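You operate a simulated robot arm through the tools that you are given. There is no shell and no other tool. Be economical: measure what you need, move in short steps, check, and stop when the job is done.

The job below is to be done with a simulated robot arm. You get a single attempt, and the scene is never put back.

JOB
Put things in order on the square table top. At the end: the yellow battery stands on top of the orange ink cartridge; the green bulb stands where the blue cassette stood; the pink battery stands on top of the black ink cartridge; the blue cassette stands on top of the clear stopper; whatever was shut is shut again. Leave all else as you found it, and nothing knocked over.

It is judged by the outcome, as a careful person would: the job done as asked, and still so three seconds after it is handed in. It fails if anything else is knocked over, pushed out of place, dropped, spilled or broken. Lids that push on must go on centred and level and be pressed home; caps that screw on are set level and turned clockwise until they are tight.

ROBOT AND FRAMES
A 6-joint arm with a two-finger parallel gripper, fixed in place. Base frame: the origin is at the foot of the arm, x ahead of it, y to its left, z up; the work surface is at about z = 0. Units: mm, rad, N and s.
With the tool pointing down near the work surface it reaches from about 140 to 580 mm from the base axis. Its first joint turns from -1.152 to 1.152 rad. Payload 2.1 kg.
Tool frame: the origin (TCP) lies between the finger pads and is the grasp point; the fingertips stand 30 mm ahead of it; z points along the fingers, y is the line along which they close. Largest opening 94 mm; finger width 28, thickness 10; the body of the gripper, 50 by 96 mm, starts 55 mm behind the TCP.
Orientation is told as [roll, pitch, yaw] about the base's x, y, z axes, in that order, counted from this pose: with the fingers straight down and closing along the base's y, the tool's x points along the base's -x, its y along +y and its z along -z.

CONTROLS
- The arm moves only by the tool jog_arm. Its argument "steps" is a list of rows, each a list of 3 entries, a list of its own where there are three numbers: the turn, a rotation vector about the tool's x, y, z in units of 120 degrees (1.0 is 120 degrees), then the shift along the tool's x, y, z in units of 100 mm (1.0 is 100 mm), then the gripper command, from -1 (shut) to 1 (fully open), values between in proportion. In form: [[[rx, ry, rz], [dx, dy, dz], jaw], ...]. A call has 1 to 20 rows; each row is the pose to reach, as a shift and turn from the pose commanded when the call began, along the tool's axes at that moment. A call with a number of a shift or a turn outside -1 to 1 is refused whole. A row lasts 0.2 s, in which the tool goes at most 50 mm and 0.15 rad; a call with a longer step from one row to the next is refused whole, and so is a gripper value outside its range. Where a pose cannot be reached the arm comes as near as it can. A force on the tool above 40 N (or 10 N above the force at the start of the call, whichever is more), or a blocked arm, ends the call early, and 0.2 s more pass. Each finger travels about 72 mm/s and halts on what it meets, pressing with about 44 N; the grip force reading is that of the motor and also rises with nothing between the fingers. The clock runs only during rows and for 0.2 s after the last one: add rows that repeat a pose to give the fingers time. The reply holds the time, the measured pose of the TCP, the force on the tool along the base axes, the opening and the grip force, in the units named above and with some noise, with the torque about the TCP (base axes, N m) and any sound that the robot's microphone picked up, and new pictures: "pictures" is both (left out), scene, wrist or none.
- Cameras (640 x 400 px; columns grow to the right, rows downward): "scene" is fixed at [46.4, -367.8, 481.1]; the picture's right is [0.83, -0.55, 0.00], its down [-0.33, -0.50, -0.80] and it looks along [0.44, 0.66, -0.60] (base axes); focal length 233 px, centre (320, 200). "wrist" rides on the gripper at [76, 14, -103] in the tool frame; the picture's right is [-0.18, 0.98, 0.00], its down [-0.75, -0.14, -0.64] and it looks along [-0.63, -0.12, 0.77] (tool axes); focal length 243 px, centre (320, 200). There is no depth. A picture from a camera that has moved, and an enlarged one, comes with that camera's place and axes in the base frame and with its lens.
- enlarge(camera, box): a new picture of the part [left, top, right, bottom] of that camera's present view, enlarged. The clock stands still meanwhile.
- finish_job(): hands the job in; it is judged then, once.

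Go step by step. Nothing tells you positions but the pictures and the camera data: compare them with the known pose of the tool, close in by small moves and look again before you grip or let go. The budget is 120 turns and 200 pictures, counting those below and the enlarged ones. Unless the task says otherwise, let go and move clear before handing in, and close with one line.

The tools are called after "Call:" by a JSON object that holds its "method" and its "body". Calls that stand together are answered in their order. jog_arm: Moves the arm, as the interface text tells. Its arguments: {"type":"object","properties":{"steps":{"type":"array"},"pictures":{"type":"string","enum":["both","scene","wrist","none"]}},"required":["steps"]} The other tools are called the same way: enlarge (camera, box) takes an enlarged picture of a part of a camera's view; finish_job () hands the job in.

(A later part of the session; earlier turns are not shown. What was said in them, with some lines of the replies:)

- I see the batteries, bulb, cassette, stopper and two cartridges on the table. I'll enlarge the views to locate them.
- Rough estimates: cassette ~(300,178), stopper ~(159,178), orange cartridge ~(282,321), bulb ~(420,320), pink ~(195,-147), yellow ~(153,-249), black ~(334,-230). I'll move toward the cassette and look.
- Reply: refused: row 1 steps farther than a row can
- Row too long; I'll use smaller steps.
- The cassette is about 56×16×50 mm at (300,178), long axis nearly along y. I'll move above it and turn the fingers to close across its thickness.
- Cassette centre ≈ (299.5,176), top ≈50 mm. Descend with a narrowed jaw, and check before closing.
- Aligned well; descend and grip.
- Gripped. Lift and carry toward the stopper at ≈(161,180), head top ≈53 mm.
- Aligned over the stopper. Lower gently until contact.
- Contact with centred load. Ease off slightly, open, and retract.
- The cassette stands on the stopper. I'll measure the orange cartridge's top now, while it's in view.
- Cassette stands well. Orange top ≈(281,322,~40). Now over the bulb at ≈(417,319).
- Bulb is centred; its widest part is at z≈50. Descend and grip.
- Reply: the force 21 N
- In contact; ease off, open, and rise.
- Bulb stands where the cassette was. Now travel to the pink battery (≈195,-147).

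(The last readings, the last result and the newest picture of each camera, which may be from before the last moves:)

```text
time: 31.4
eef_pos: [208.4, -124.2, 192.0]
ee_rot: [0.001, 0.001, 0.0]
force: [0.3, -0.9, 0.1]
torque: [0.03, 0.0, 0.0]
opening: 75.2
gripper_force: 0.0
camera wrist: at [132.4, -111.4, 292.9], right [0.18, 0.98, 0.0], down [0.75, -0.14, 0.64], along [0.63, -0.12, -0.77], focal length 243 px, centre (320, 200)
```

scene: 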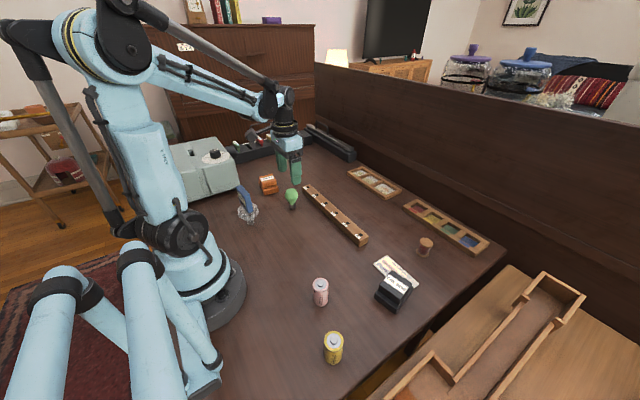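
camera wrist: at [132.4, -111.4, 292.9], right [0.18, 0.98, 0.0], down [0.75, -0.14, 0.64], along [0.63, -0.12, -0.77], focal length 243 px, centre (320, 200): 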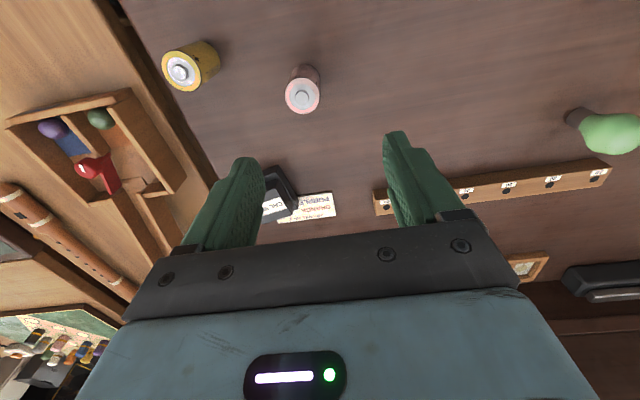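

Call:
{"method": "jog_arm", "body": {"steps": [[[0, 0, 0], [0.14, -0.2, 0.1], 0.6], [[0, 0, 0], [0.14, -0.2, 0.45], 0.6], [[0, 0, 0], [0.14, -0.2, 0.6], 0.6], [[0, 0, 0], [0.14, -0.2, 0.6], 0.6]]}}

Call:
{"method": "enlarge", "body": {"camera": "wrist", "box": [240, 60, 400, 180]}}

Call:
{"method": "enlarge", "body": {"camera": "scene", "box": [290, 260, 350, 320]}}

```text
time: 32.4
eef_pos: [194.6, -145.1, 132.2]
ee_rot: [0.0, 0.001, 0.001]
force: [0.4, -0.9, 0.2]
torque: [0.01, -0.04, -0.02]
opening: 75.4
gripper_force: 0.0
camera wrist: at [117.9, -131.0, 233.4], right [0.18, 0.98, 0.0], down [0.75, -0.14, 0.64], along [0.63, -0.12, -0.77], focal length 243 px, centre (320, 200)
```

scene: 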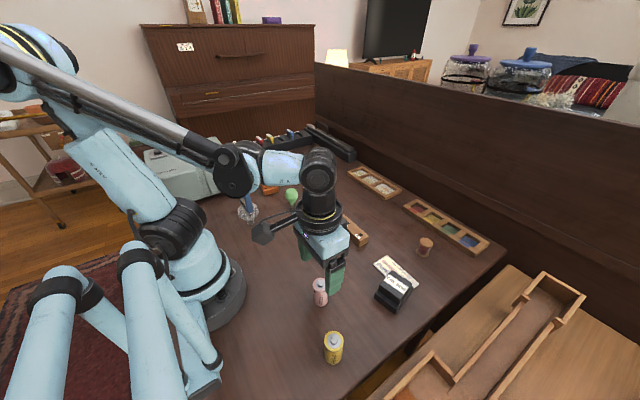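
wrist: 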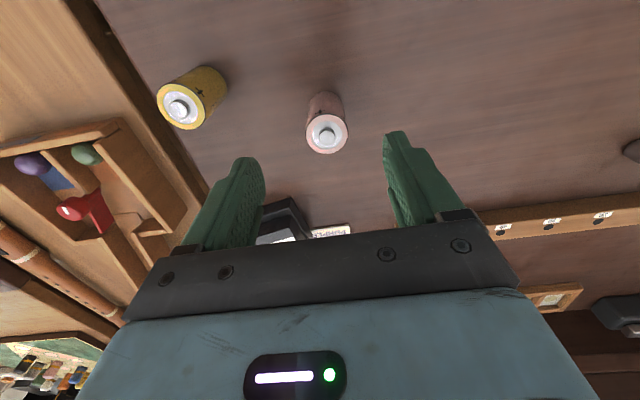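

```text
3.33 times, centred on (320, 120) of wrist
camera zoom: at [117.9, -131.0, 233.4], right [0.18, 0.98, 0.0], down [0.75, -0.14, 0.64], along [0.63, -0.12, -0.77], focal length 809 px, centre (320, 467)
```

zoom: 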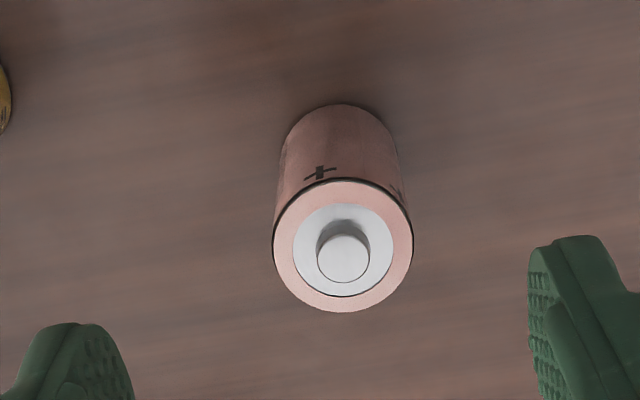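

```text
6.67 times, centred on (320, 290) of scene
camera zoom: at [46.4, -367.8, 481.1], right [0.83, -0.55, 0.0], down [-0.33, -0.5, -0.8], along [0.44, 0.66, -0.6], focal length 1551 px, centre (320, -400)
```

zoom: 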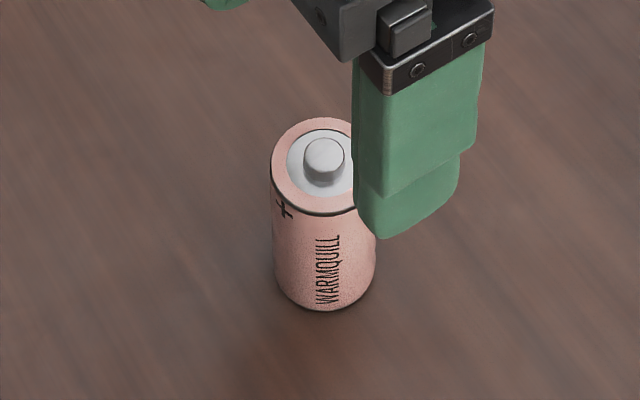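

Pink battery: centre ≈(197.5,-140.5), Ø≈32, height ≈58. Descend around it.

Call:
{"method": "jog_arm", "body": {"steps": [[[0, 0, 0], [-0.03, 0.046, 0.2], 0.4], [[0, 0, 0], [-0.03, 0.046, 0.45], 0.4], [[0, 0, 0], [-0.03, 0.046, 0.7], 0.4], [[0, 0, 0], [-0.03, 0.046, 0.88], 0.4], [[0, 0, 0], [-0.03, 0.046, 0.88], 0.4]], "pictures": "wrist"}}

```text
time: 33.6
eef_pos: [198.0, -140.5, 42.8]
ee_rot: [0.0, 0.0, 0.0]
force: [0.4, 0.8, -0.3]
torque: [0.0, -0.03, 0.0]
opening: 66.0
gripper_force: 0.0
camera wrist: at [121.7, -126.2, 144.1], right [0.18, 0.98, 0.0], down [0.75, -0.14, 0.64], along [0.63, -0.12, -0.77], focal length 243 px, centre (320, 200)
```

wrist: 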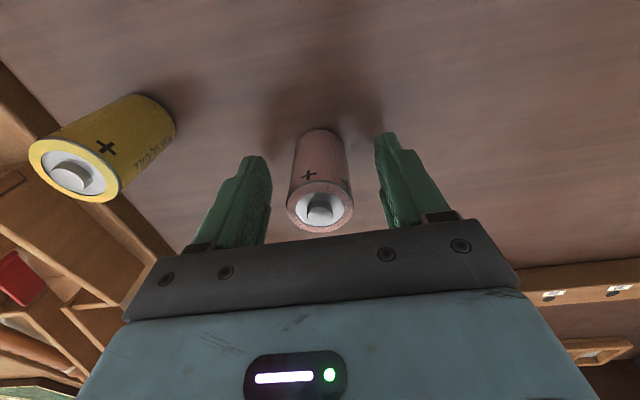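

Call:
{"method": "jog_arm", "body": {"steps": [[[0, 0, 0], [0, 0, 0], 0], [[0, 0, 0], [0, 0, 0], -0.3], [[0, 0, 0], [0, 0, 0], -0.7], [[0, 0, 0], [0, 0, 0], -1], [[0, 0, 0], [0, 0, 0], -1], [[0, 0, 0], [0, 0, -0.2], -1], [[0, 0, 0], [0, 0, -0.6], -1], [[0, 0, 0], [0, 0, -1], -1], [[0, 0, 0], [0, 0, -1], -1]]}}

```text
time: 35.6
eef_pos: [195.8, -138.5, 143.9]
ee_rot: [0.001, 0.0, 0.002]
force: [-0.2, 0.1, -1.0]
torque: [0.01, 0.02, 0.0]
opening: 32.2
gripper_force: 43.7
camera wrist: at [120.5, -125.5, 245.3], right [0.18, 0.98, 0.0], down [0.75, -0.14, 0.64], along [0.63, -0.12, -0.77], focal length 243 px, centre (320, 200)
```

scene: 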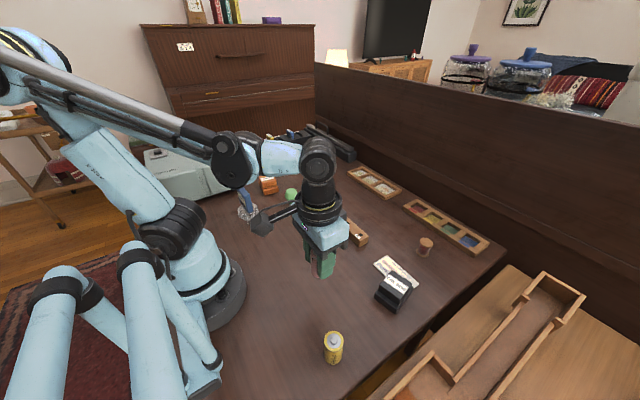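
wrist: 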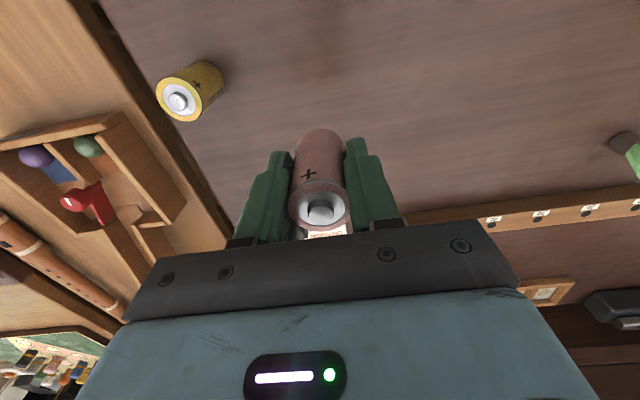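

Pink battery held. Move toward the black cartridge and look.

Call:
{"method": "jog_arm", "body": {"steps": [[[0, 0, 0], [-0.2, -0.2, -0.2], -1], [[0, 0, 0], [-0.5, -0.4, -0.2], -1], [[0, 0, 0], [-0.8, -0.6, -0.2], -1], [[0, 0, 0], [-0.8, -0.6, -0.2], -1]]}}

Call:
{"method": "enlarge", "body": {"camera": "scene", "box": [360, 250, 430, 320]}}

```text
time: 36.6
eef_pos: [277.8, -199.6, 164.1]
ee_rot: [0.002, 0.0, 0.0]
force: [0.5, 0.2, -1.8]
torque: [0.0, -0.01, 0.0]
opening: 32.3
gripper_force: 43.7
camera wrist: at [201.8, -186.7, 265.3], right [0.18, 0.98, 0.0], down [0.75, -0.14, 0.64], along [0.63, -0.12, -0.77], focal length 243 px, centre (320, 200)
```

scene: 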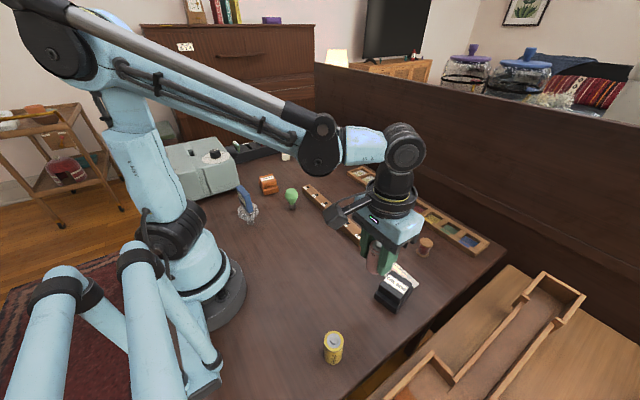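
wrist: 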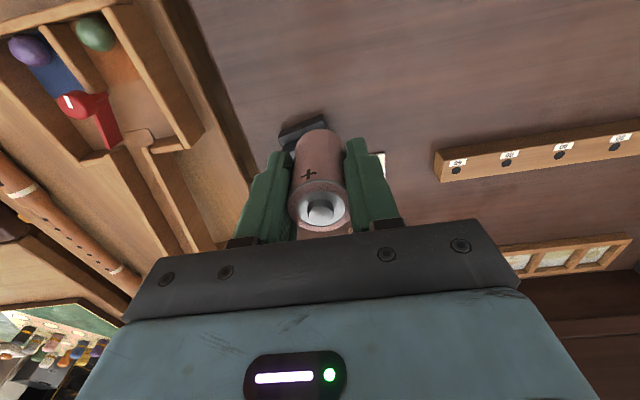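

```text
5.71 times, centred on (395, 285) of scene
camera zoom: at [46.5, -367.8, 481.1], right [0.83, -0.55, 0.0], down [-0.33, -0.5, -0.8], along [0.44, 0.66, -0.6], focal length 1330 px, centre (-109, -286)
```

zoom: 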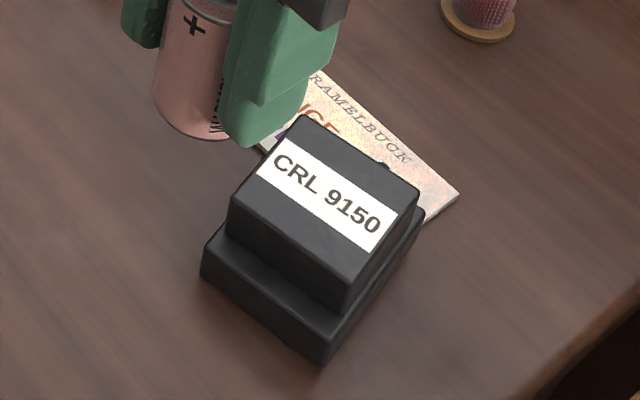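

Black cartridge's top centre ≈(341,-218), z≈37. Move over it, lower partway and check.

Call:
{"method": "jog_arm", "body": {"steps": [[[0, 0, 0], [-0.3, -0.1, 0], -1], [[0, 0, 0], [-0.632, -0.187, 0], -1], [[0, 0, 0], [-0.632, -0.187, 0.3], -1], [[0, 0, 0], [-0.632, -0.187, 0.6], -1], [[0, 0, 0], [-0.632, -0.187, 0.68], -1], [[0, 0, 0], [-0.632, -0.187, 0.68], -1]], "pictures": "wrist"}}

Call:
{"method": "enlarge", "body": {"camera": "scene", "box": [350, 230, 430, 320]}}

Call:
{"method": "enlarge", "body": {"camera": "wrist", "box": [200, 90, 440, 250]}}

```text
time: 38.0
eef_pos: [340.6, -220.4, 96.3]
ee_rot: [0.0, 0.0, -0.001]
force: [-0.1, 0.9, -1.4]
torque: [-0.01, -0.01, 0.0]
opening: 32.3
gripper_force: 44.1
camera wrist: at [264.9, -206.5, 196.9], right [0.18, 0.98, 0.0], down [0.75, -0.14, 0.64], along [0.63, -0.12, -0.77], focal length 243 px, centre (320, 200)
```

wrist: 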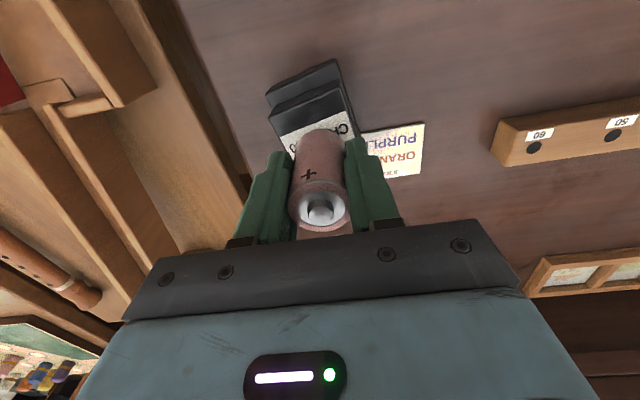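

```text
4.44 times, centred on (390, 275) of scene
camera zoom: at [46.4, -367.8, 481.1], right [0.83, -0.55, 0.0], down [-0.33, -0.5, -0.8], along [0.44, 0.66, -0.6], focal length 1034 px, centre (9, -133)
```

zoom: 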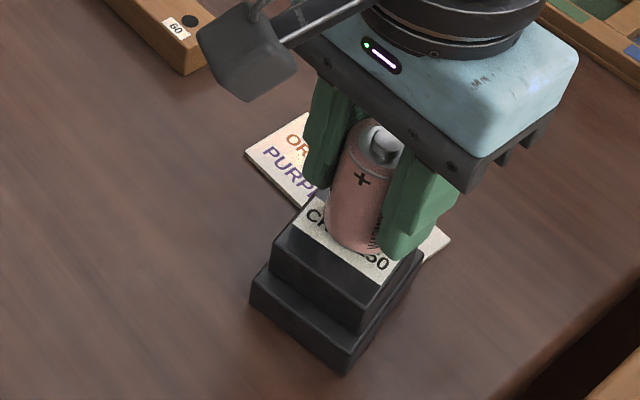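

```text
2.50 times, centred on (320, 170) of wrist
camera zoom: at [264.9, -206.5, 196.9], right [0.18, 0.98, 0.0], down [0.75, -0.14, 0.64], along [0.63, -0.12, -0.77], focal length 606 px, centre (320, 275)
```

zoom: 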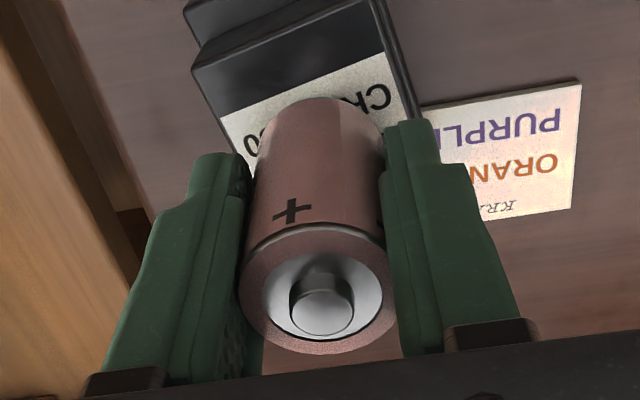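

Well centred. Lower toward contact.

Call:
{"method": "jog_arm", "body": {"steps": [[[0, 0, 0], [0, 0, 0.06], -1], [[0, 0, 0], [0, 0, 0.11], -1], [[0, 0, 0], [0, 0, 0.13], -1], [[0, 0, 0], [0, 0, 0.13], -1]], "pictures": "none"}}

Call:
{"method": "enlarge", "body": {"camera": "scene", "box": [360, 240, 430, 310]}}

```text
time: 38.5
eef_pos: [340.1, -220.0, 91.4]
ee_rot: [-0.001, 0.001, 0.001]
force: [-0.9, 2.5, 13.4]
torque: [0.11, -0.16, 0.02]
opening: 31.8
gripper_force: 44.4
stopped in row 2: the force on the tool passed its limit (the readings are from after the stop); the commanded pose is now the measured one
```

```text
5.71 times, centred on (395, 275) of scene
camera zoom: at [46.4, -367.7, 481.1], right [0.83, -0.55, 0.0], down [-0.33, -0.5, -0.8], along [0.44, 0.66, -0.6], focal length 1330 px, centre (-109, -229)
```

zoom: 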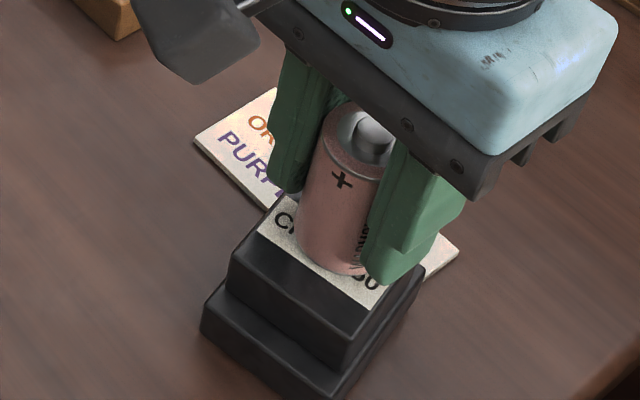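

Contact came at ~48 mm, so the top is higher than I assumed and its centre is nearer (335.5,-221). Lift, shift slightly, and set down again.

Call:
{"method": "jog_arm", "body": {"steps": [[[0, 0, 0], [0, 0, -0.05], -1], [[0, 0, 0], [0.045, -0.01, -0.05], -1], [[0, 0, 0], [0.045, -0.01, -0.03], -1], [[0, 0, 0], [0.045, -0.01, -0.02], -1], [[0, 0, 0], [0.045, -0.01, -0.02], -1]], "pictures": "none"}}

Call:
{"method": "enlarge", "body": {"camera": "scene", "box": [360, 240, 430, 310]}}

Call:
{"method": "enlarge", "body": {"camera": "wrist", "box": [200, 90, 440, 250]}}

```text
time: 39.7
eef_pos: [335.7, -220.1, 92.4]
ee_rot: [0.002, -0.001, 0.0]
force: [-0.2, -0.8, -1.7]
torque: [0.03, -0.01, 0.0]
opening: 32.0
gripper_force: 43.9
```

```text
5.71 times, centred on (395, 275) of scene
camera zoom: at [46.4, -367.8, 481.1], right [0.83, -0.55, 0.0], down [-0.33, -0.5, -0.8], along [0.44, 0.66, -0.6], focal length 1330 px, centre (-109, -229)
```

zoom: 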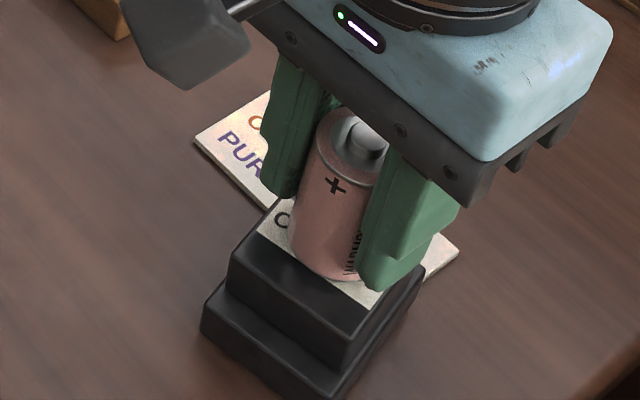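

```text
2.50 times, centred on (320, 170) of wrist
camera zoom: at [260.2, -207.2, 194.1], right [0.18, 0.98, 0.0], down [0.75, -0.14, 0.64], along [0.63, -0.12, -0.77], focal length 606 px, centre (320, 275)
```

zoom: 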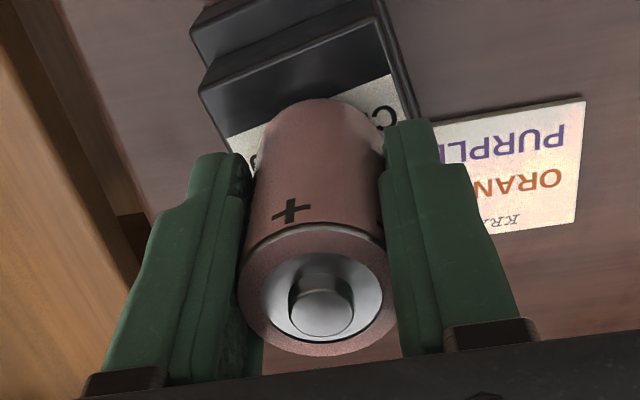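

Now centred. Lower gently.

Call:
{"method": "jog_arm", "body": {"steps": [[[0, 0, 0], [0, 0, 0.007], -1], [[0, 0, 0], [0, 0, 0.014], -1], [[0, 0, 0], [0, 0, 0.02], -1], [[0, 0, 0], [0, 0, 0.02], -1]], "pictures": "none"}}

```text
time: 40.7
eef_pos: [336.2, -219.8, 90.6]
ee_rot: [0.0, 0.0, 0.001]
force: [-2.2, 0.0, 9.4]
torque: [0.04, -0.15, 0.04]
opening: 32.0
gripper_force: 44.1
```

Call:
{"method": "jog_arm", "body": {"steps": [[[0, 0, 0], [0, 0, -0.004], -1], [[0, 0, 0], [0, 0, -0.004], -0.3], [[0, 0, 0], [0, 0, -0.004], -0.15], [[0, 0, 0], [0, 0, -0.004], 0], [[0, 0, 0], [0, 0, -0.004], 0]], "pictures": "wrist"}}

Call:
{"method": "enlarge", "body": {"camera": "scene", "box": [360, 240, 430, 310]}}

```text
time: 41.9
eef_pos: [335.8, -221.0, 91.5]
ee_rot: [0.002, -0.001, -0.001]
force: [-0.9, 0.2, 0.0]
torque: [0.01, -0.01, -0.01]
opening: 47.2
gripper_force: 0.0
camera wrist: at [260.0, -207.5, 192.5], right [0.18, 0.98, 0.0], down [0.75, -0.14, 0.64], along [0.63, -0.12, -0.77], focal length 243 px, centre (320, 200)
```

wrist: 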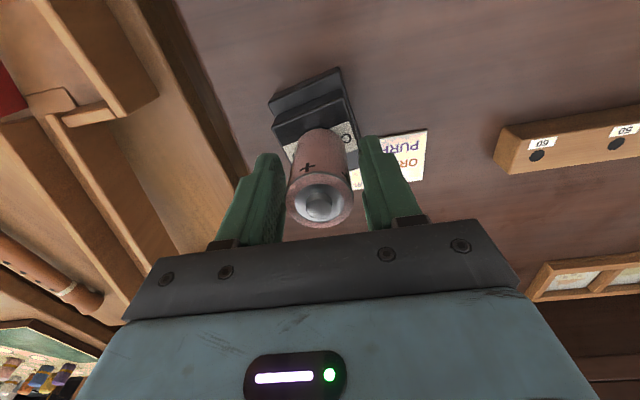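

```text
5.71 times, centred on (395, 275) of scene
camera zoom: at [46.4, -367.8, 481.1], right [0.83, -0.55, 0.0], down [-0.33, -0.5, -0.8], along [0.44, 0.66, -0.6], focal length 1330 px, centre (-109, -229)
```

zoom: 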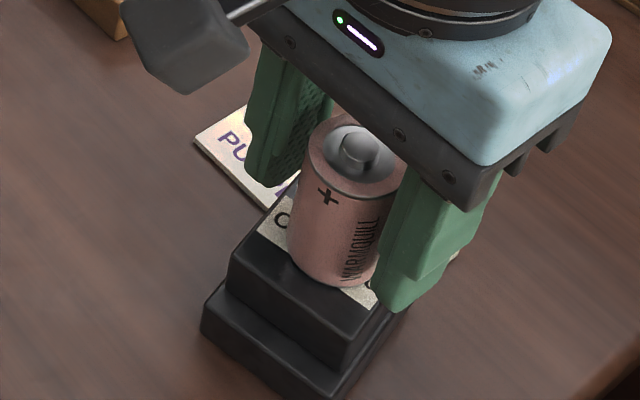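

Pink battery stands on the black cartridge. Retract and go to the yellow battery (≈159,-242).

Call:
{"method": "jog_arm", "body": {"steps": [[[0, 0, 0], [0, 0, -0.15], 0], [[0, 0, 0], [0, 0, -0.5], 0.2], [[0, 0, 0], [0, 0, -0.9], 0.4], [[0, 0, 0], [0.4, -0.0, -0.9], 0.4], [[0, 0, 0], [0.8, -0.0, -0.9], 0.4], [[0, 0, 0], [1, -0.1, -0.9], 0.4], [[0, 0, 0], [1, -0.1, -0.9], 0.4]], "pictures": "scene"}}

Call:
{"method": "jog_arm", "body": {"steps": [[[0, 0, 0], [0.4, -0.05, 0.1], 0.4], [[0, 0, 0], [0.75, -0.11, 0.3], 0.4], [[0, 0, 0], [0.75, -0.11, 0.45], 0.4], [[0, 0, 0], [0.75, -0.11, 0.45], 0.4]]}}

Call:
{"method": "enlarge", "body": {"camera": "wrist", "box": [240, 60, 400, 180]}}

```text
time: 43.5
eef_pos: [235.0, -230.5, 183.2]
ee_rot: [0.0, -0.001, 0.001]
force: [0.0, 0.4, -0.1]
torque: [-0.03, 0.02, 0.02]
opening: 65.8
gripper_force: 0.0
```

scene: 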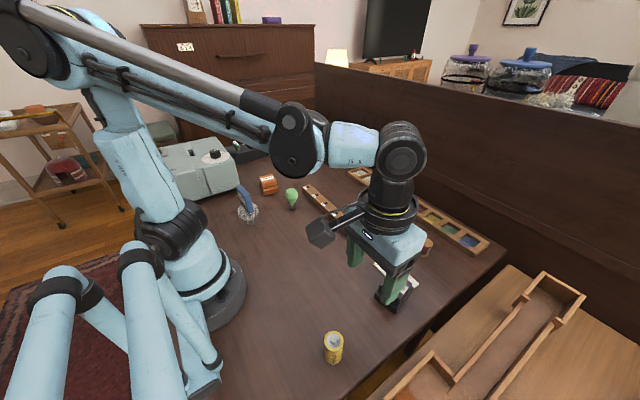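

```text
time: 44.5
eef_pos: [161.3, -243.5, 136.7]
ee_rot: [0.002, 0.0, 0.0]
force: [-0.4, -0.1, 0.1]
torque: [-0.02, -0.01, 0.02]
opening: 66.0
gripper_force: 0.0
camera wrist: at [85.2, -228.6, 238.2], right [0.18, 0.98, 0.0], down [0.75, -0.14, 0.64], along [0.63, -0.12, -0.77], focal length 243 px, centre (320, 200)
```

scene: 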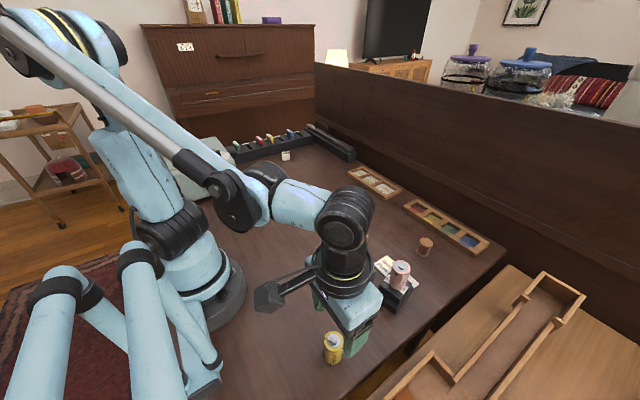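
wrist: 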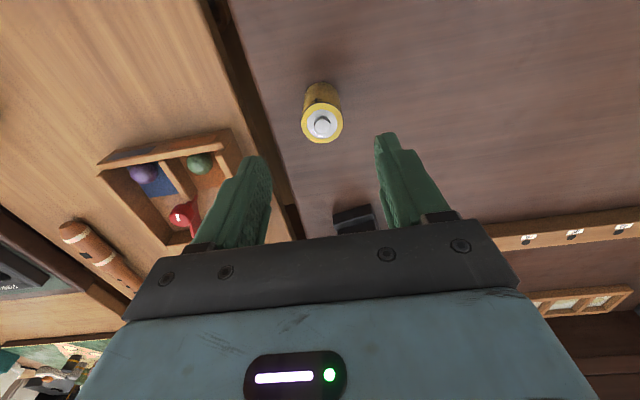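

```text
3.33 times, centred on (320, 120) of wrist
camera zoom: at [85.2, -228.6, 238.2], right [0.18, 0.98, 0.0], down [0.75, -0.14, 0.64], along [0.63, -0.12, -0.77], focal length 809 px, centre (320, 467)
```

zoom: 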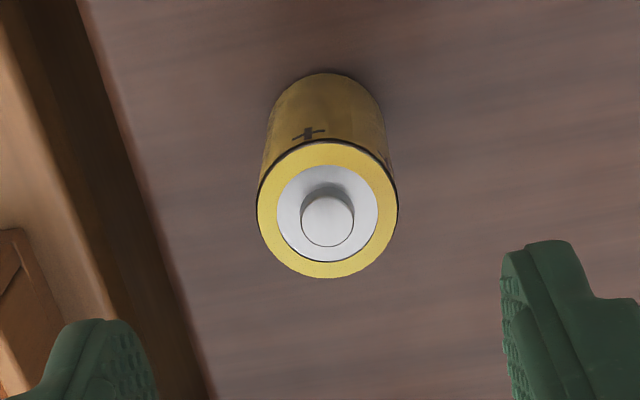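

Yellow battery centre ≈(157.3,-240.8). Descend with moderate opening.

Call:
{"method": "jog_arm", "body": {"steps": [[[0, 0, 0], [0.04, 0.027, 0.2], 0.15], [[0, 0, 0], [0.04, 0.027, 0.45], 0.15], [[0, 0, 0], [0.04, 0.027, 0.7], 0.15], [[0, 0, 0], [0.04, 0.027, 0.94], 0.15], [[0, 0, 0], [0.04, 0.027, 0.94], 0.15]], "pictures": "wrist"}}

```text
time: 45.7
eef_pos: [158.8, -238.6, 40.9]
ee_rot: [-0.001, -0.001, -0.001]
force: [0.7, 0.1, 0.5]
torque: [0.0, -0.01, -0.02]
opening: 54.0
gripper_force: 0.0
camera wrist: at [81.8, -225.1, 142.8], right [0.18, 0.98, 0.0], down [0.75, -0.14, 0.64], along [0.63, -0.12, -0.77], focal length 243 px, centre (320, 200)
```

wrist: 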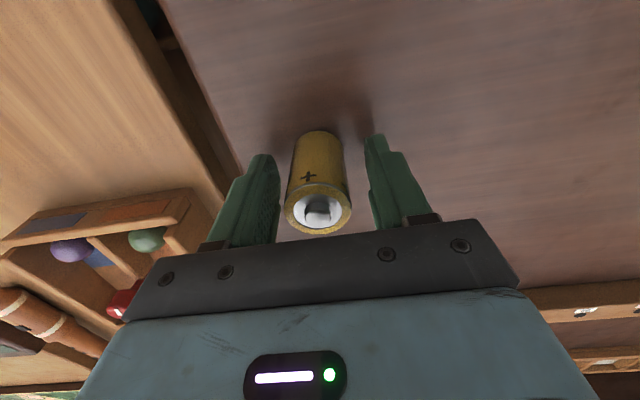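

Call:
{"method": "jog_arm", "body": {"steps": [[[0, 0, 0], [0, 0, 0], -0.2], [[0, 0, 0], [0, 0, 0], -0.5], [[0, 0, 0], [0, 0, 0], -1], [[0, 0, 0], [0, 0, 0], -1], [[0, 0, 0], [0, 0, -0.2], -1], [[0, 0, 0], [0, 0, -0.6], -1], [[0, 0, 0], [0, 0, -1], -1], [[0, 0, 0], [-0.2, 0.3, -1], -1], [[0, 0, 0], [-0.3, 0.7, -1], -1], [[0, 0, 0], [-0.4, 1, -1], -1], [[0, 0, 0], [-0.4, 1, -1], -1]]}}

```text
time: 48.1
eef_pos: [197.4, -138.9, 142.5]
ee_rot: [0.0, 0.001, -0.002]
force: [0.1, 0.1, -1.2]
torque: [-0.01, 0.0, -0.01]
opening: 32.4
gripper_force: 44.0
camera wrist: at [121.1, -124.7, 244.1], right [0.19, 0.98, 0.0], down [0.75, -0.14, 0.64], along [0.63, -0.12, -0.77], focal length 243 px, centre (320, 200)
```

scene: 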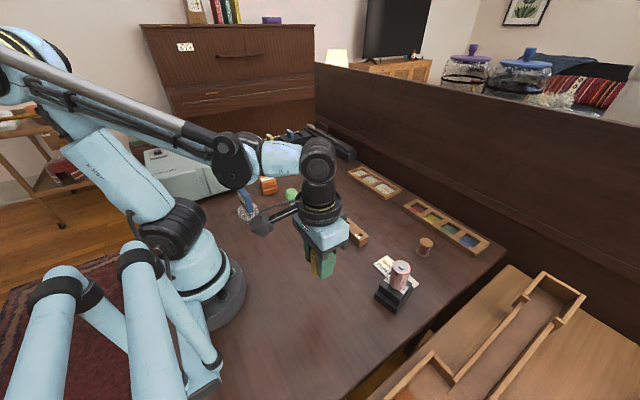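
wrist: 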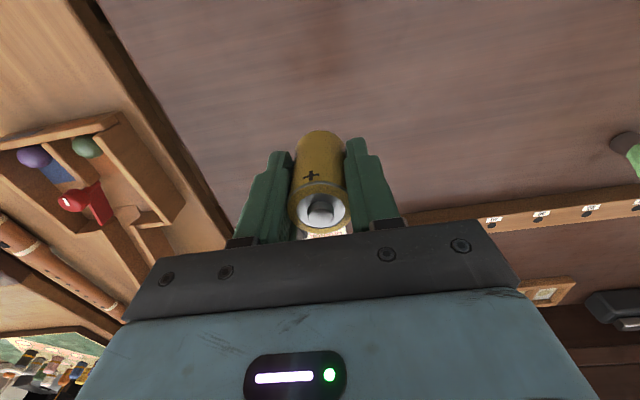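

Yellow held. Raise and carry across to the orange cartridge.

Call:
{"method": "jog_arm", "body": {"steps": [[[0, 0, 0], [-0.05, 0.2, -0.35], -1], [[0, 0, 0], [-0.2, 0.6, -0.5], -1], [[0, 0, 0], [-0.3, 1, -0.5], -1]], "pictures": "none"}}

Call:
{"method": "jog_arm", "body": {"steps": [[[0, 0, 0], [0, 0.35, 0], -1], [[0, 0, 0], [-0.1, 0.7, 0], -1], [[0, 0, 0], [-0.2, 1, 0], -1]], "pictures": "none"}}

Call:
{"method": "jog_arm", "body": {"steps": [[[0, 0, 0], [0, 0.35, 0], -1], [[0, 0, 0], [0, 0.7, 0], -1], [[0, 0, 0], [0, 1, 0], -1]], "pictures": "none"}}

Call:
{"method": "jog_arm", "body": {"steps": [[[0, 0, 0], [0, 0.35, 0], -1], [[0, 0, 0], [0, 0.7, 0], -1], [[0, 0, 0], [0, 0.9, 0], -1], [[0, 0, 0], [0, 0.9, 0], -1]]}}

Call:
{"method": "enlarge", "body": {"camera": "scene", "box": [240, 150, 310, 210]}}

```text
time: 48.9
eef_pos: [228.5, -38.8, 192.2]
ee_rot: [0.0, 0.001, -0.001]
force: [0.3, 0.8, -2.1]
torque: [0.04, -0.02, 0.0]
opening: 32.3
gripper_force: 44.2
```

```text
time: 49.7
eef_pos: [248.1, 64.8, 195.3]
ee_rot: [0.0, -0.002, -0.001]
force: [0.3, -1.2, -0.8]
torque: [0.0, 0.05, 0.0]
opening: 32.6
gripper_force: 44.2
```

```text
time: 50.5
eef_pos: [247.7, 163.5, 194.1]
ee_rot: [-0.001, -0.001, -0.003]
force: [0.4, 0.2, -1.3]
torque: [-0.02, 0.01, 0.0]
opening: 32.4
gripper_force: 44.4
```

```text
time: 51.5
eef_pos: [248.1, 251.9, 191.7]
ee_rot: [0.001, 0.0, -0.002]
force: [-0.1, 0.4, -1.5]
torque: [-0.01, -0.02, 0.01]
opening: 32.5
gripper_force: 44.2
camera wrist: at [172.7, 264.6, 293.4], right [0.19, 0.98, 0.0], down [0.75, -0.14, 0.64], along [0.63, -0.12, -0.77], focal length 243 px, centre (320, 200)
```

scene: 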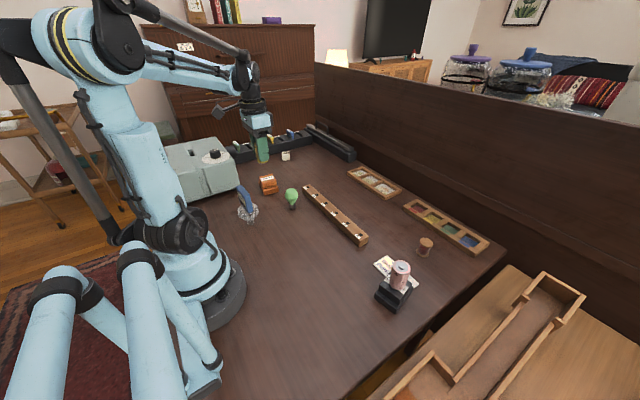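
wrist: 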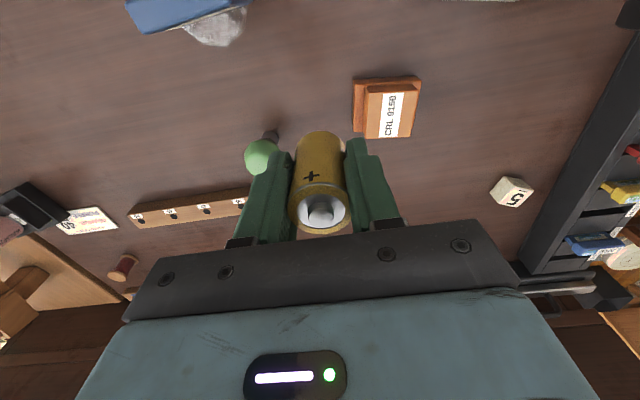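

```text
6.67 times, centred on (275, 180) of scene
camera zoom: at [46.4, -367.8, 481.1], right [0.83, -0.55, 0.0], down [-0.33, -0.5, -0.8], along [0.44, 0.66, -0.6], focal length 1551 px, centre (620, 333)
```

zoom: 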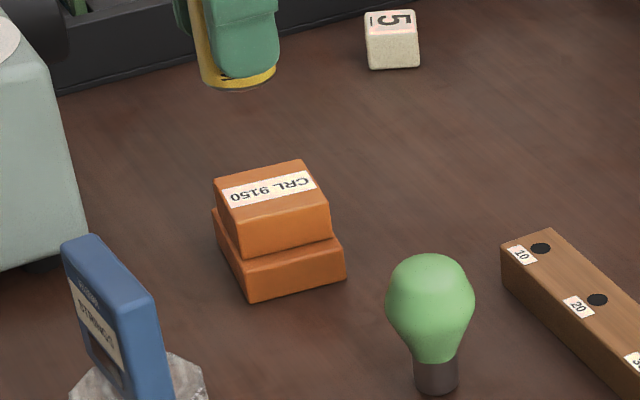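

Call:
{"method": "enlarge", "body": {"camera": "wrist", "box": [330, 60, 450, 150]}}

Call:
{"method": "enlarge", "body": {"camera": "scene", "box": [255, 165, 285, 195]}}

```text
4.44 times, centred on (390, 105) of wrist
camera zoom: at [172.7, 264.6, 293.4], right [0.19, 0.98, 0.0], down [0.75, -0.14, 0.64], along [0.63, -0.12, -0.77], focal length 1078 px, centre (9, 622)
```

zoom: 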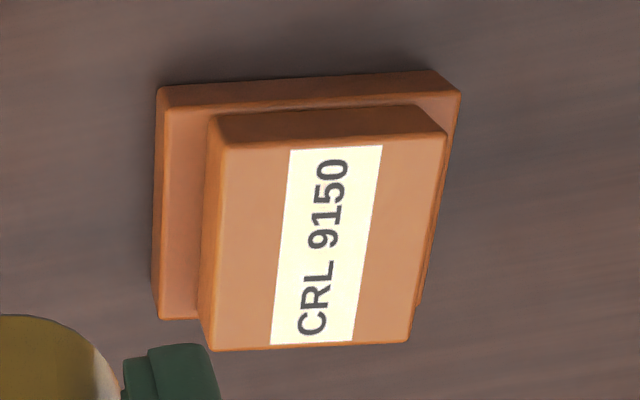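

```text
13.33 times, centred on (270, 180) of scene
camera zoom: at [46.4, -367.8, 481.1], right [0.83, -0.55, 0.0], down [-0.33, -0.5, -0.8], along [0.44, 0.66, -0.6], focal length 3103 px, centre (987, 467)
```

zoom: 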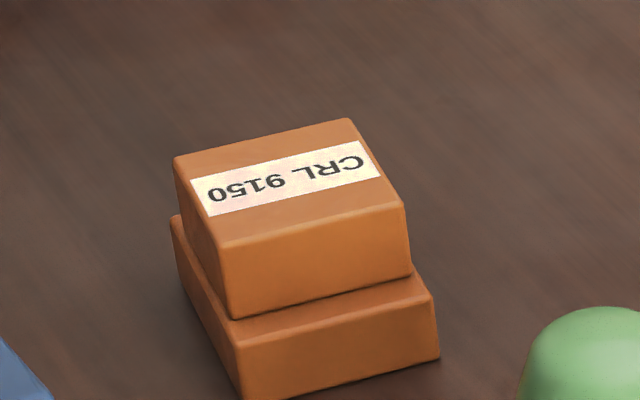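

Orange top centre ≈(278,316), z≈48. Move over and lower to just above.

Call:
{"method": "jog_arm", "body": {"steps": [[[0, 0, 0], [-0.15, 0.32, 0], -1], [[0, 0, 0], [-0.304, 0.641, 0], -1], [[0, 0, 0], [-0.304, 0.641, 0.35], -1], [[0, 0, 0], [-0.304, 0.641, 0.7], -1], [[0, 0, 0], [-0.304, 0.641, 0.92], -1], [[0, 0, 0], [-0.304, 0.641, 0.92], -1]], "pictures": "none"}}

Call:
{"method": "enlarge", "body": {"camera": "scene", "box": [240, 145, 300, 205]}}

Call:
{"method": "enlarge", "body": {"camera": "wrist", "box": [200, 90, 440, 250]}}

```text
time: 52.9
eef_pos: [279.5, 317.3, 98.2]
ee_rot: [-0.003, -0.002, -0.001]
force: [0.1, -0.1, -1.8]
torque: [-0.02, 0.0, 0.01]
opening: 32.3
gripper_force: 43.8
```

```text
6.67 times, centred on (270, 175) of scene
camera zoom: at [46.4, -367.8, 481.1], right [0.83, -0.55, 0.0], down [-0.33, -0.5, -0.8], along [0.44, 0.66, -0.6], focal length 1551 px, centre (653, 367)
```

zoom: 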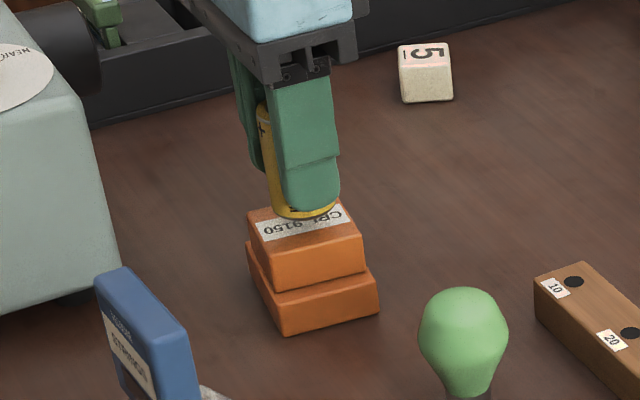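

```text
2.50 times, centred on (320, 170) of wrist
camera zoom: at [202.7, 330.1, 199.5], right [0.18, 0.98, 0.0], down [0.75, -0.14, 0.64], along [0.63, -0.12, -0.77], focal length 606 px, centre (320, 275)
```

zoom: 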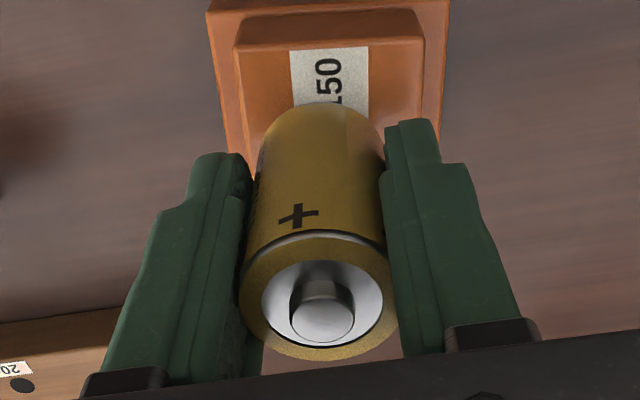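

Views disagree slightly; lower a few mm and re-check at close gap.

Call:
{"method": "jog_arm", "body": {"steps": [[[0, 0, 0], [0, 0, 0.03], -1], [[0, 0, 0], [0, 0, 0.05], -1], [[0, 0, 0], [0, 0, 0.05], -1]], "pictures": "none"}}

Call:
{"method": "enlarge", "body": {"camera": "scene", "box": [255, 160, 290, 195]}}

Call:
{"method": "enlarge", "body": {"camera": "wrist", "box": [260, 90, 380, 180]}}

```text
time: 53.7
eef_pos: [279.8, 316.0, 94.3]
ee_rot: [-0.001, 0.0, -0.001]
force: [-0.9, 0.2, -2.0]
torque: [0.03, 0.01, -0.02]
opening: 32.2
gripper_force: 44.2
```

```text
11.43 times, centred on (272, 178) of scene
camera zoom: at [46.4, -367.8, 481.1], right [0.83, -0.55, 0.0], down [-0.33, -0.5, -0.8], along [0.44, 0.66, -0.6], focal length 2659 px, centre (863, 457)
```

zoom: 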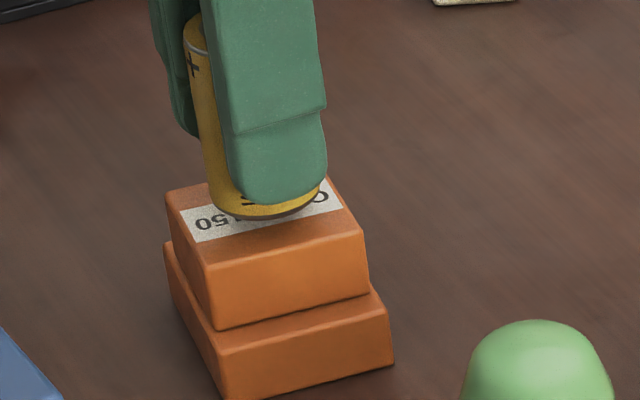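

```text
4.44 times, centred on (320, 135) of wrist
camera zoom: at [202.4, 329.5, 195.3], right [0.18, 0.98, 0.0], down [0.75, -0.14, 0.64], along [0.63, -0.12, -0.77], focal length 1078 px, centre (320, 489)
```

zoom: 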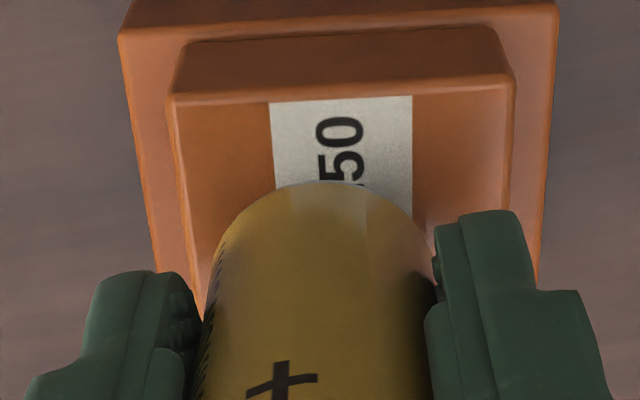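

Within a couple of mm of centre. Small x correction and lower to contact.

Call:
{"method": "jog_arm", "body": {"steps": [[[0, 0, 0], [0.018, 0, 0.01], -1], [[0, 0, 0], [0.018, 0, 0.02], -1], [[0, 0, 0], [0.018, 0, 0.028], -1], [[0, 0, 0], [0.018, 0, 0.028], -1]], "pictures": "none"}}

```text
time: 54.7
eef_pos: [278.0, 316.7, 91.9]
ee_rot: [0.0, 0.001, 0.0]
force: [-0.7, 0.0, -1.3]
torque: [0.0, -0.01, -0.01]
opening: 32.1
gripper_force: 43.5
```

Call:
{"method": "jog_arm", "body": {"steps": [[[0, 0, 0], [0, 0, 0.008], -1], [[0, 0, 0], [0, 0, 0.016], -1], [[0, 0, 0], [0, 0, 0.016], -1]], "pictures": "none"}}

```text
time: 55.5
eef_pos: [276.0, 316.1, 90.6]
ee_rot: [0.001, 0.0, -0.002]
force: [-0.7, -0.6, -1.5]
torque: [-0.03, -0.01, 0.02]
opening: 32.2
gripper_force: 43.9
```

Call:
{"method": "jog_arm", "body": {"steps": [[[0, 0, 0], [0, 0, 0.007], -1], [[0, 0, 0], [0, 0, 0.014], -1], [[0, 0, 0], [0, 0, 0.014], -1]], "pictures": "none"}}

```text
time: 56.3
eef_pos: [276.7, 315.0, 89.6]
ee_rot: [0.0, 0.0, -0.003]
force: [-0.7, 0.1, -1.7]
torque: [0.03, 0.02, 0.01]
opening: 32.2
gripper_force: 44.3
```

Call:
{"method": "jog_arm", "body": {"steps": [[[0, 0, 0], [0, 0, 0.007], -1], [[0, 0, 0], [0, 0, 0.014], -1], [[0, 0, 0], [0, 0, 0.014], -1]], "pictures": "none"}}

Call:
{"method": "enlarge", "body": {"camera": "scene", "box": [255, 160, 290, 195]}}

```text
time: 57.1
eef_pos: [277.2, 314.6, 89.0]
ee_rot: [-0.001, -0.001, 0.0]
force: [0.0, 0.1, -1.9]
torque: [0.0, 0.0, -0.04]
opening: 32.2
gripper_force: 44.1
```

```text
11.43 times, centred on (272, 178) of scene
camera zoom: at [46.4, -367.8, 481.1], right [0.83, -0.55, 0.0], down [-0.33, -0.5, -0.8], along [0.44, 0.66, -0.6], focal length 2659 px, centre (863, 457)
```

zoom: 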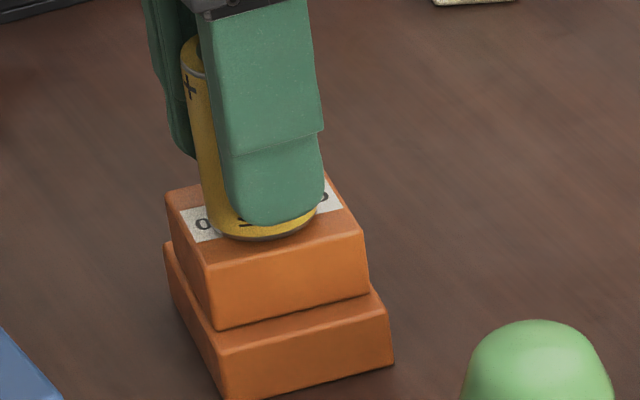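

Nicely centred and nearly touching; continue.

Call:
{"method": "jog_arm", "body": {"steps": [[[0, 0, 0], [0, 0, 0.007], -1], [[0, 0, 0], [0, 0, 0.014], -1], [[0, 0, 0], [0, 0, 0.014], -1]], "pictures": "none"}}

```text
time: 57.9
eef_pos: [276.7, 314.5, 87.2]
ee_rot: [0.001, 0.0, -0.001]
force: [1.0, -2.3, 27.9]
torque: [-0.09, 0.03, 0.01]
opening: 32.4
gripper_force: 44.2
```

Contact. Ease off, open, and check.

Call:
{"method": "jog_arm", "body": {"steps": [[[0, 0, 0], [0, 0, -0.01], -1], [[0, 0, 0], [0, 0, -0.012], -1], [[0, 0, 0], [0, 0, -0.012], -0.25], [[0, 0, 0], [0, 0, -0.012], -0.1], [[0, 0, 0], [0, 0, -0.012], 0], [[0, 0, 0], [0, 0, -0.012], 0]], "pictures": "wrist"}}

Call:
{"method": "enlarge", "body": {"camera": "scene", "box": [250, 150, 300, 200]}}

```text
time: 59.3
eef_pos: [277.0, 314.7, 87.5]
ee_rot: [-0.001, 0.0, 0.0]
force: [0.5, -0.6, 0.0]
torque: [0.0, 0.01, -0.01]
opening: 46.9
gripper_force: 0.1
camera wrist: at [200.5, 328.7, 189.0], right [0.18, 0.98, 0.0], down [0.75, -0.14, 0.64], along [0.63, -0.12, -0.77], focal length 243 px, centre (320, 200)
```

wrist: 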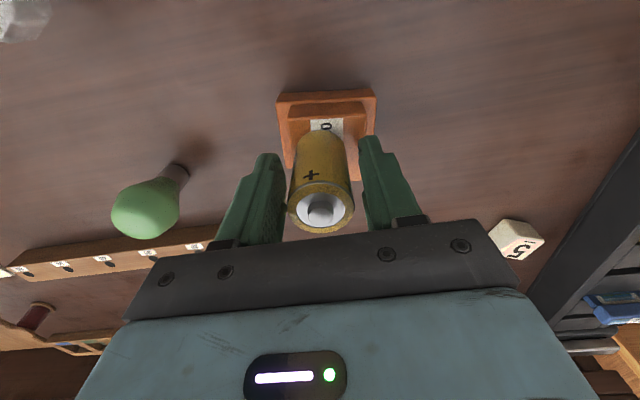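

```text
8.00 times, centred on (275, 175) of scene
camera zoom: at [46.4, -367.8, 481.1], right [0.83, -0.55, 0.0], down [-0.33, -0.5, -0.8], along [0.44, 0.66, -0.6], focal length 1862 px, centre (680, 400)
```

zoom: 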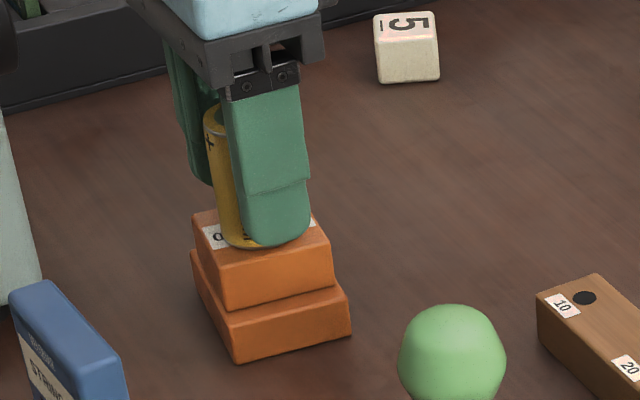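

Released and standing. Retract straight up and review the whole scene.

Call:
{"method": "jog_arm", "body": {"steps": [[[0, 0, 0], [0, 0, -0.15], 0], [[0, 0, 0], [0, 0, -0.5], 0], [[0, 0, 0], [0, 0, -0.9], 0], [[0, 0, 0], [-0.2, 0, -1], 0], [[0, 0, 0], [-0.6, -0.1, -1], 0], [[0, 0, 0], [-1, -0.2, -1], 0], [[0, 0, 0], [-1, -0.2, -1], 0]]}}

Call:
{"method": "enlarge", "body": {"camera": "scene", "box": [220, 130, 340, 230]}}

Call:
{"method": "enlarge", "body": {"camera": "scene", "box": [350, 220, 450, 320]}}

```text
time: 60.9
eef_pos: [376.4, 296.4, 188.5]
ee_rot: [0.0, 0.0, 0.0]
force: [0.2, 0.9, -0.1]
torque: [0.01, 0.0, -0.02]
opening: 47.0
gripper_force: 0.1
camera wrist: at [299.8, 309.0, 288.8], right [0.18, 0.98, 0.0], down [0.75, -0.14, 0.64], along [0.63, -0.12, -0.77], focal length 243 px, centre (320, 200)
```

scene: 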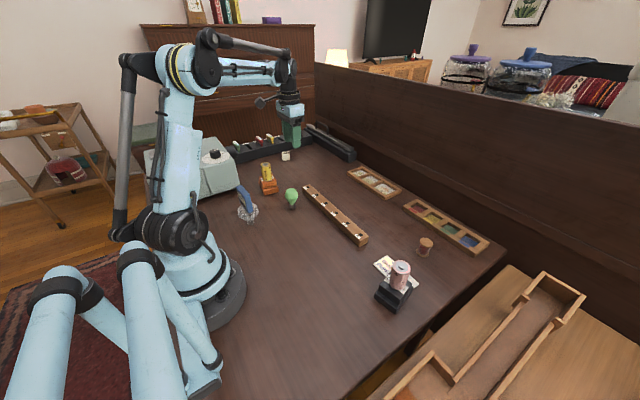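
wrist: 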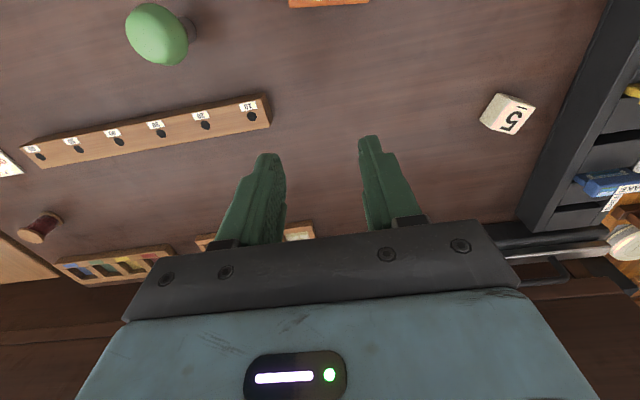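

```text
4.00 times, centred on (280, 180) of scene
camera zoom: at [46.4, -367.8, 481.1], right [0.83, -0.55, 0.0], down [-0.33, -0.5, -0.8], along [0.44, 0.66, -0.6], focal length 931 px, centre (480, 280)
```

zoom: 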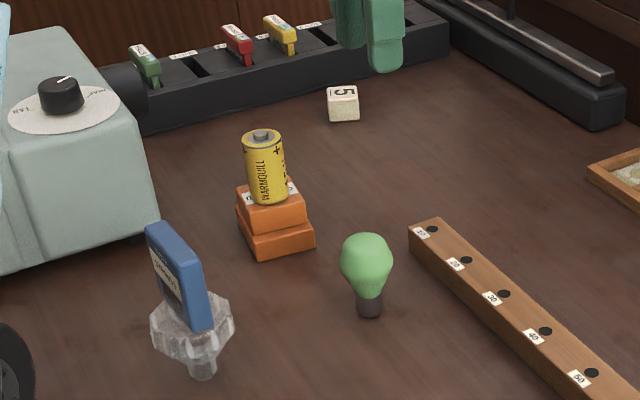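

```text
4.00 times, centred on (400, 270) of scene
camera zoom: at [46.4, -367.8, 481.1], right [0.83, -0.55, 0.0], down [-0.33, -0.5, -0.8], along [0.44, 0.66, -0.6], focal length 931 px, centre (0, -80)
```

zoom: 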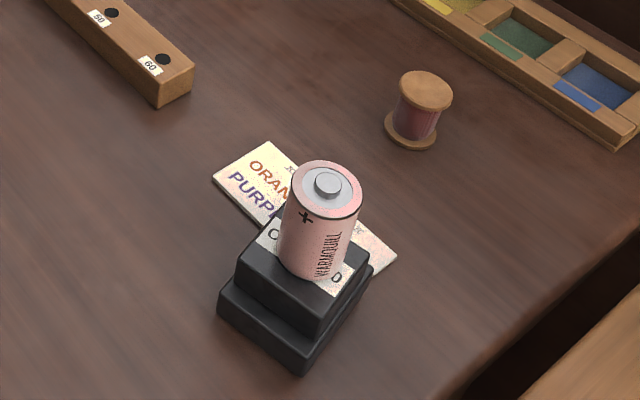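

All four goals look met, everything is upright, and the arm is clear, so I'm handing in.

Call:
{"method": "finish_job", "body": {}}

```text
The job is handed in.
```

I finished and handed in the job, and in the last pictures everything was upright with the arm clear. The yellow battery is on the orange cartridge, the pink battery is on the black cartridge, the cassette is on the stopper, and the bulb is where the cassette stood. I saw nothing shut that the job needed opened, so nothing had to be shut again.
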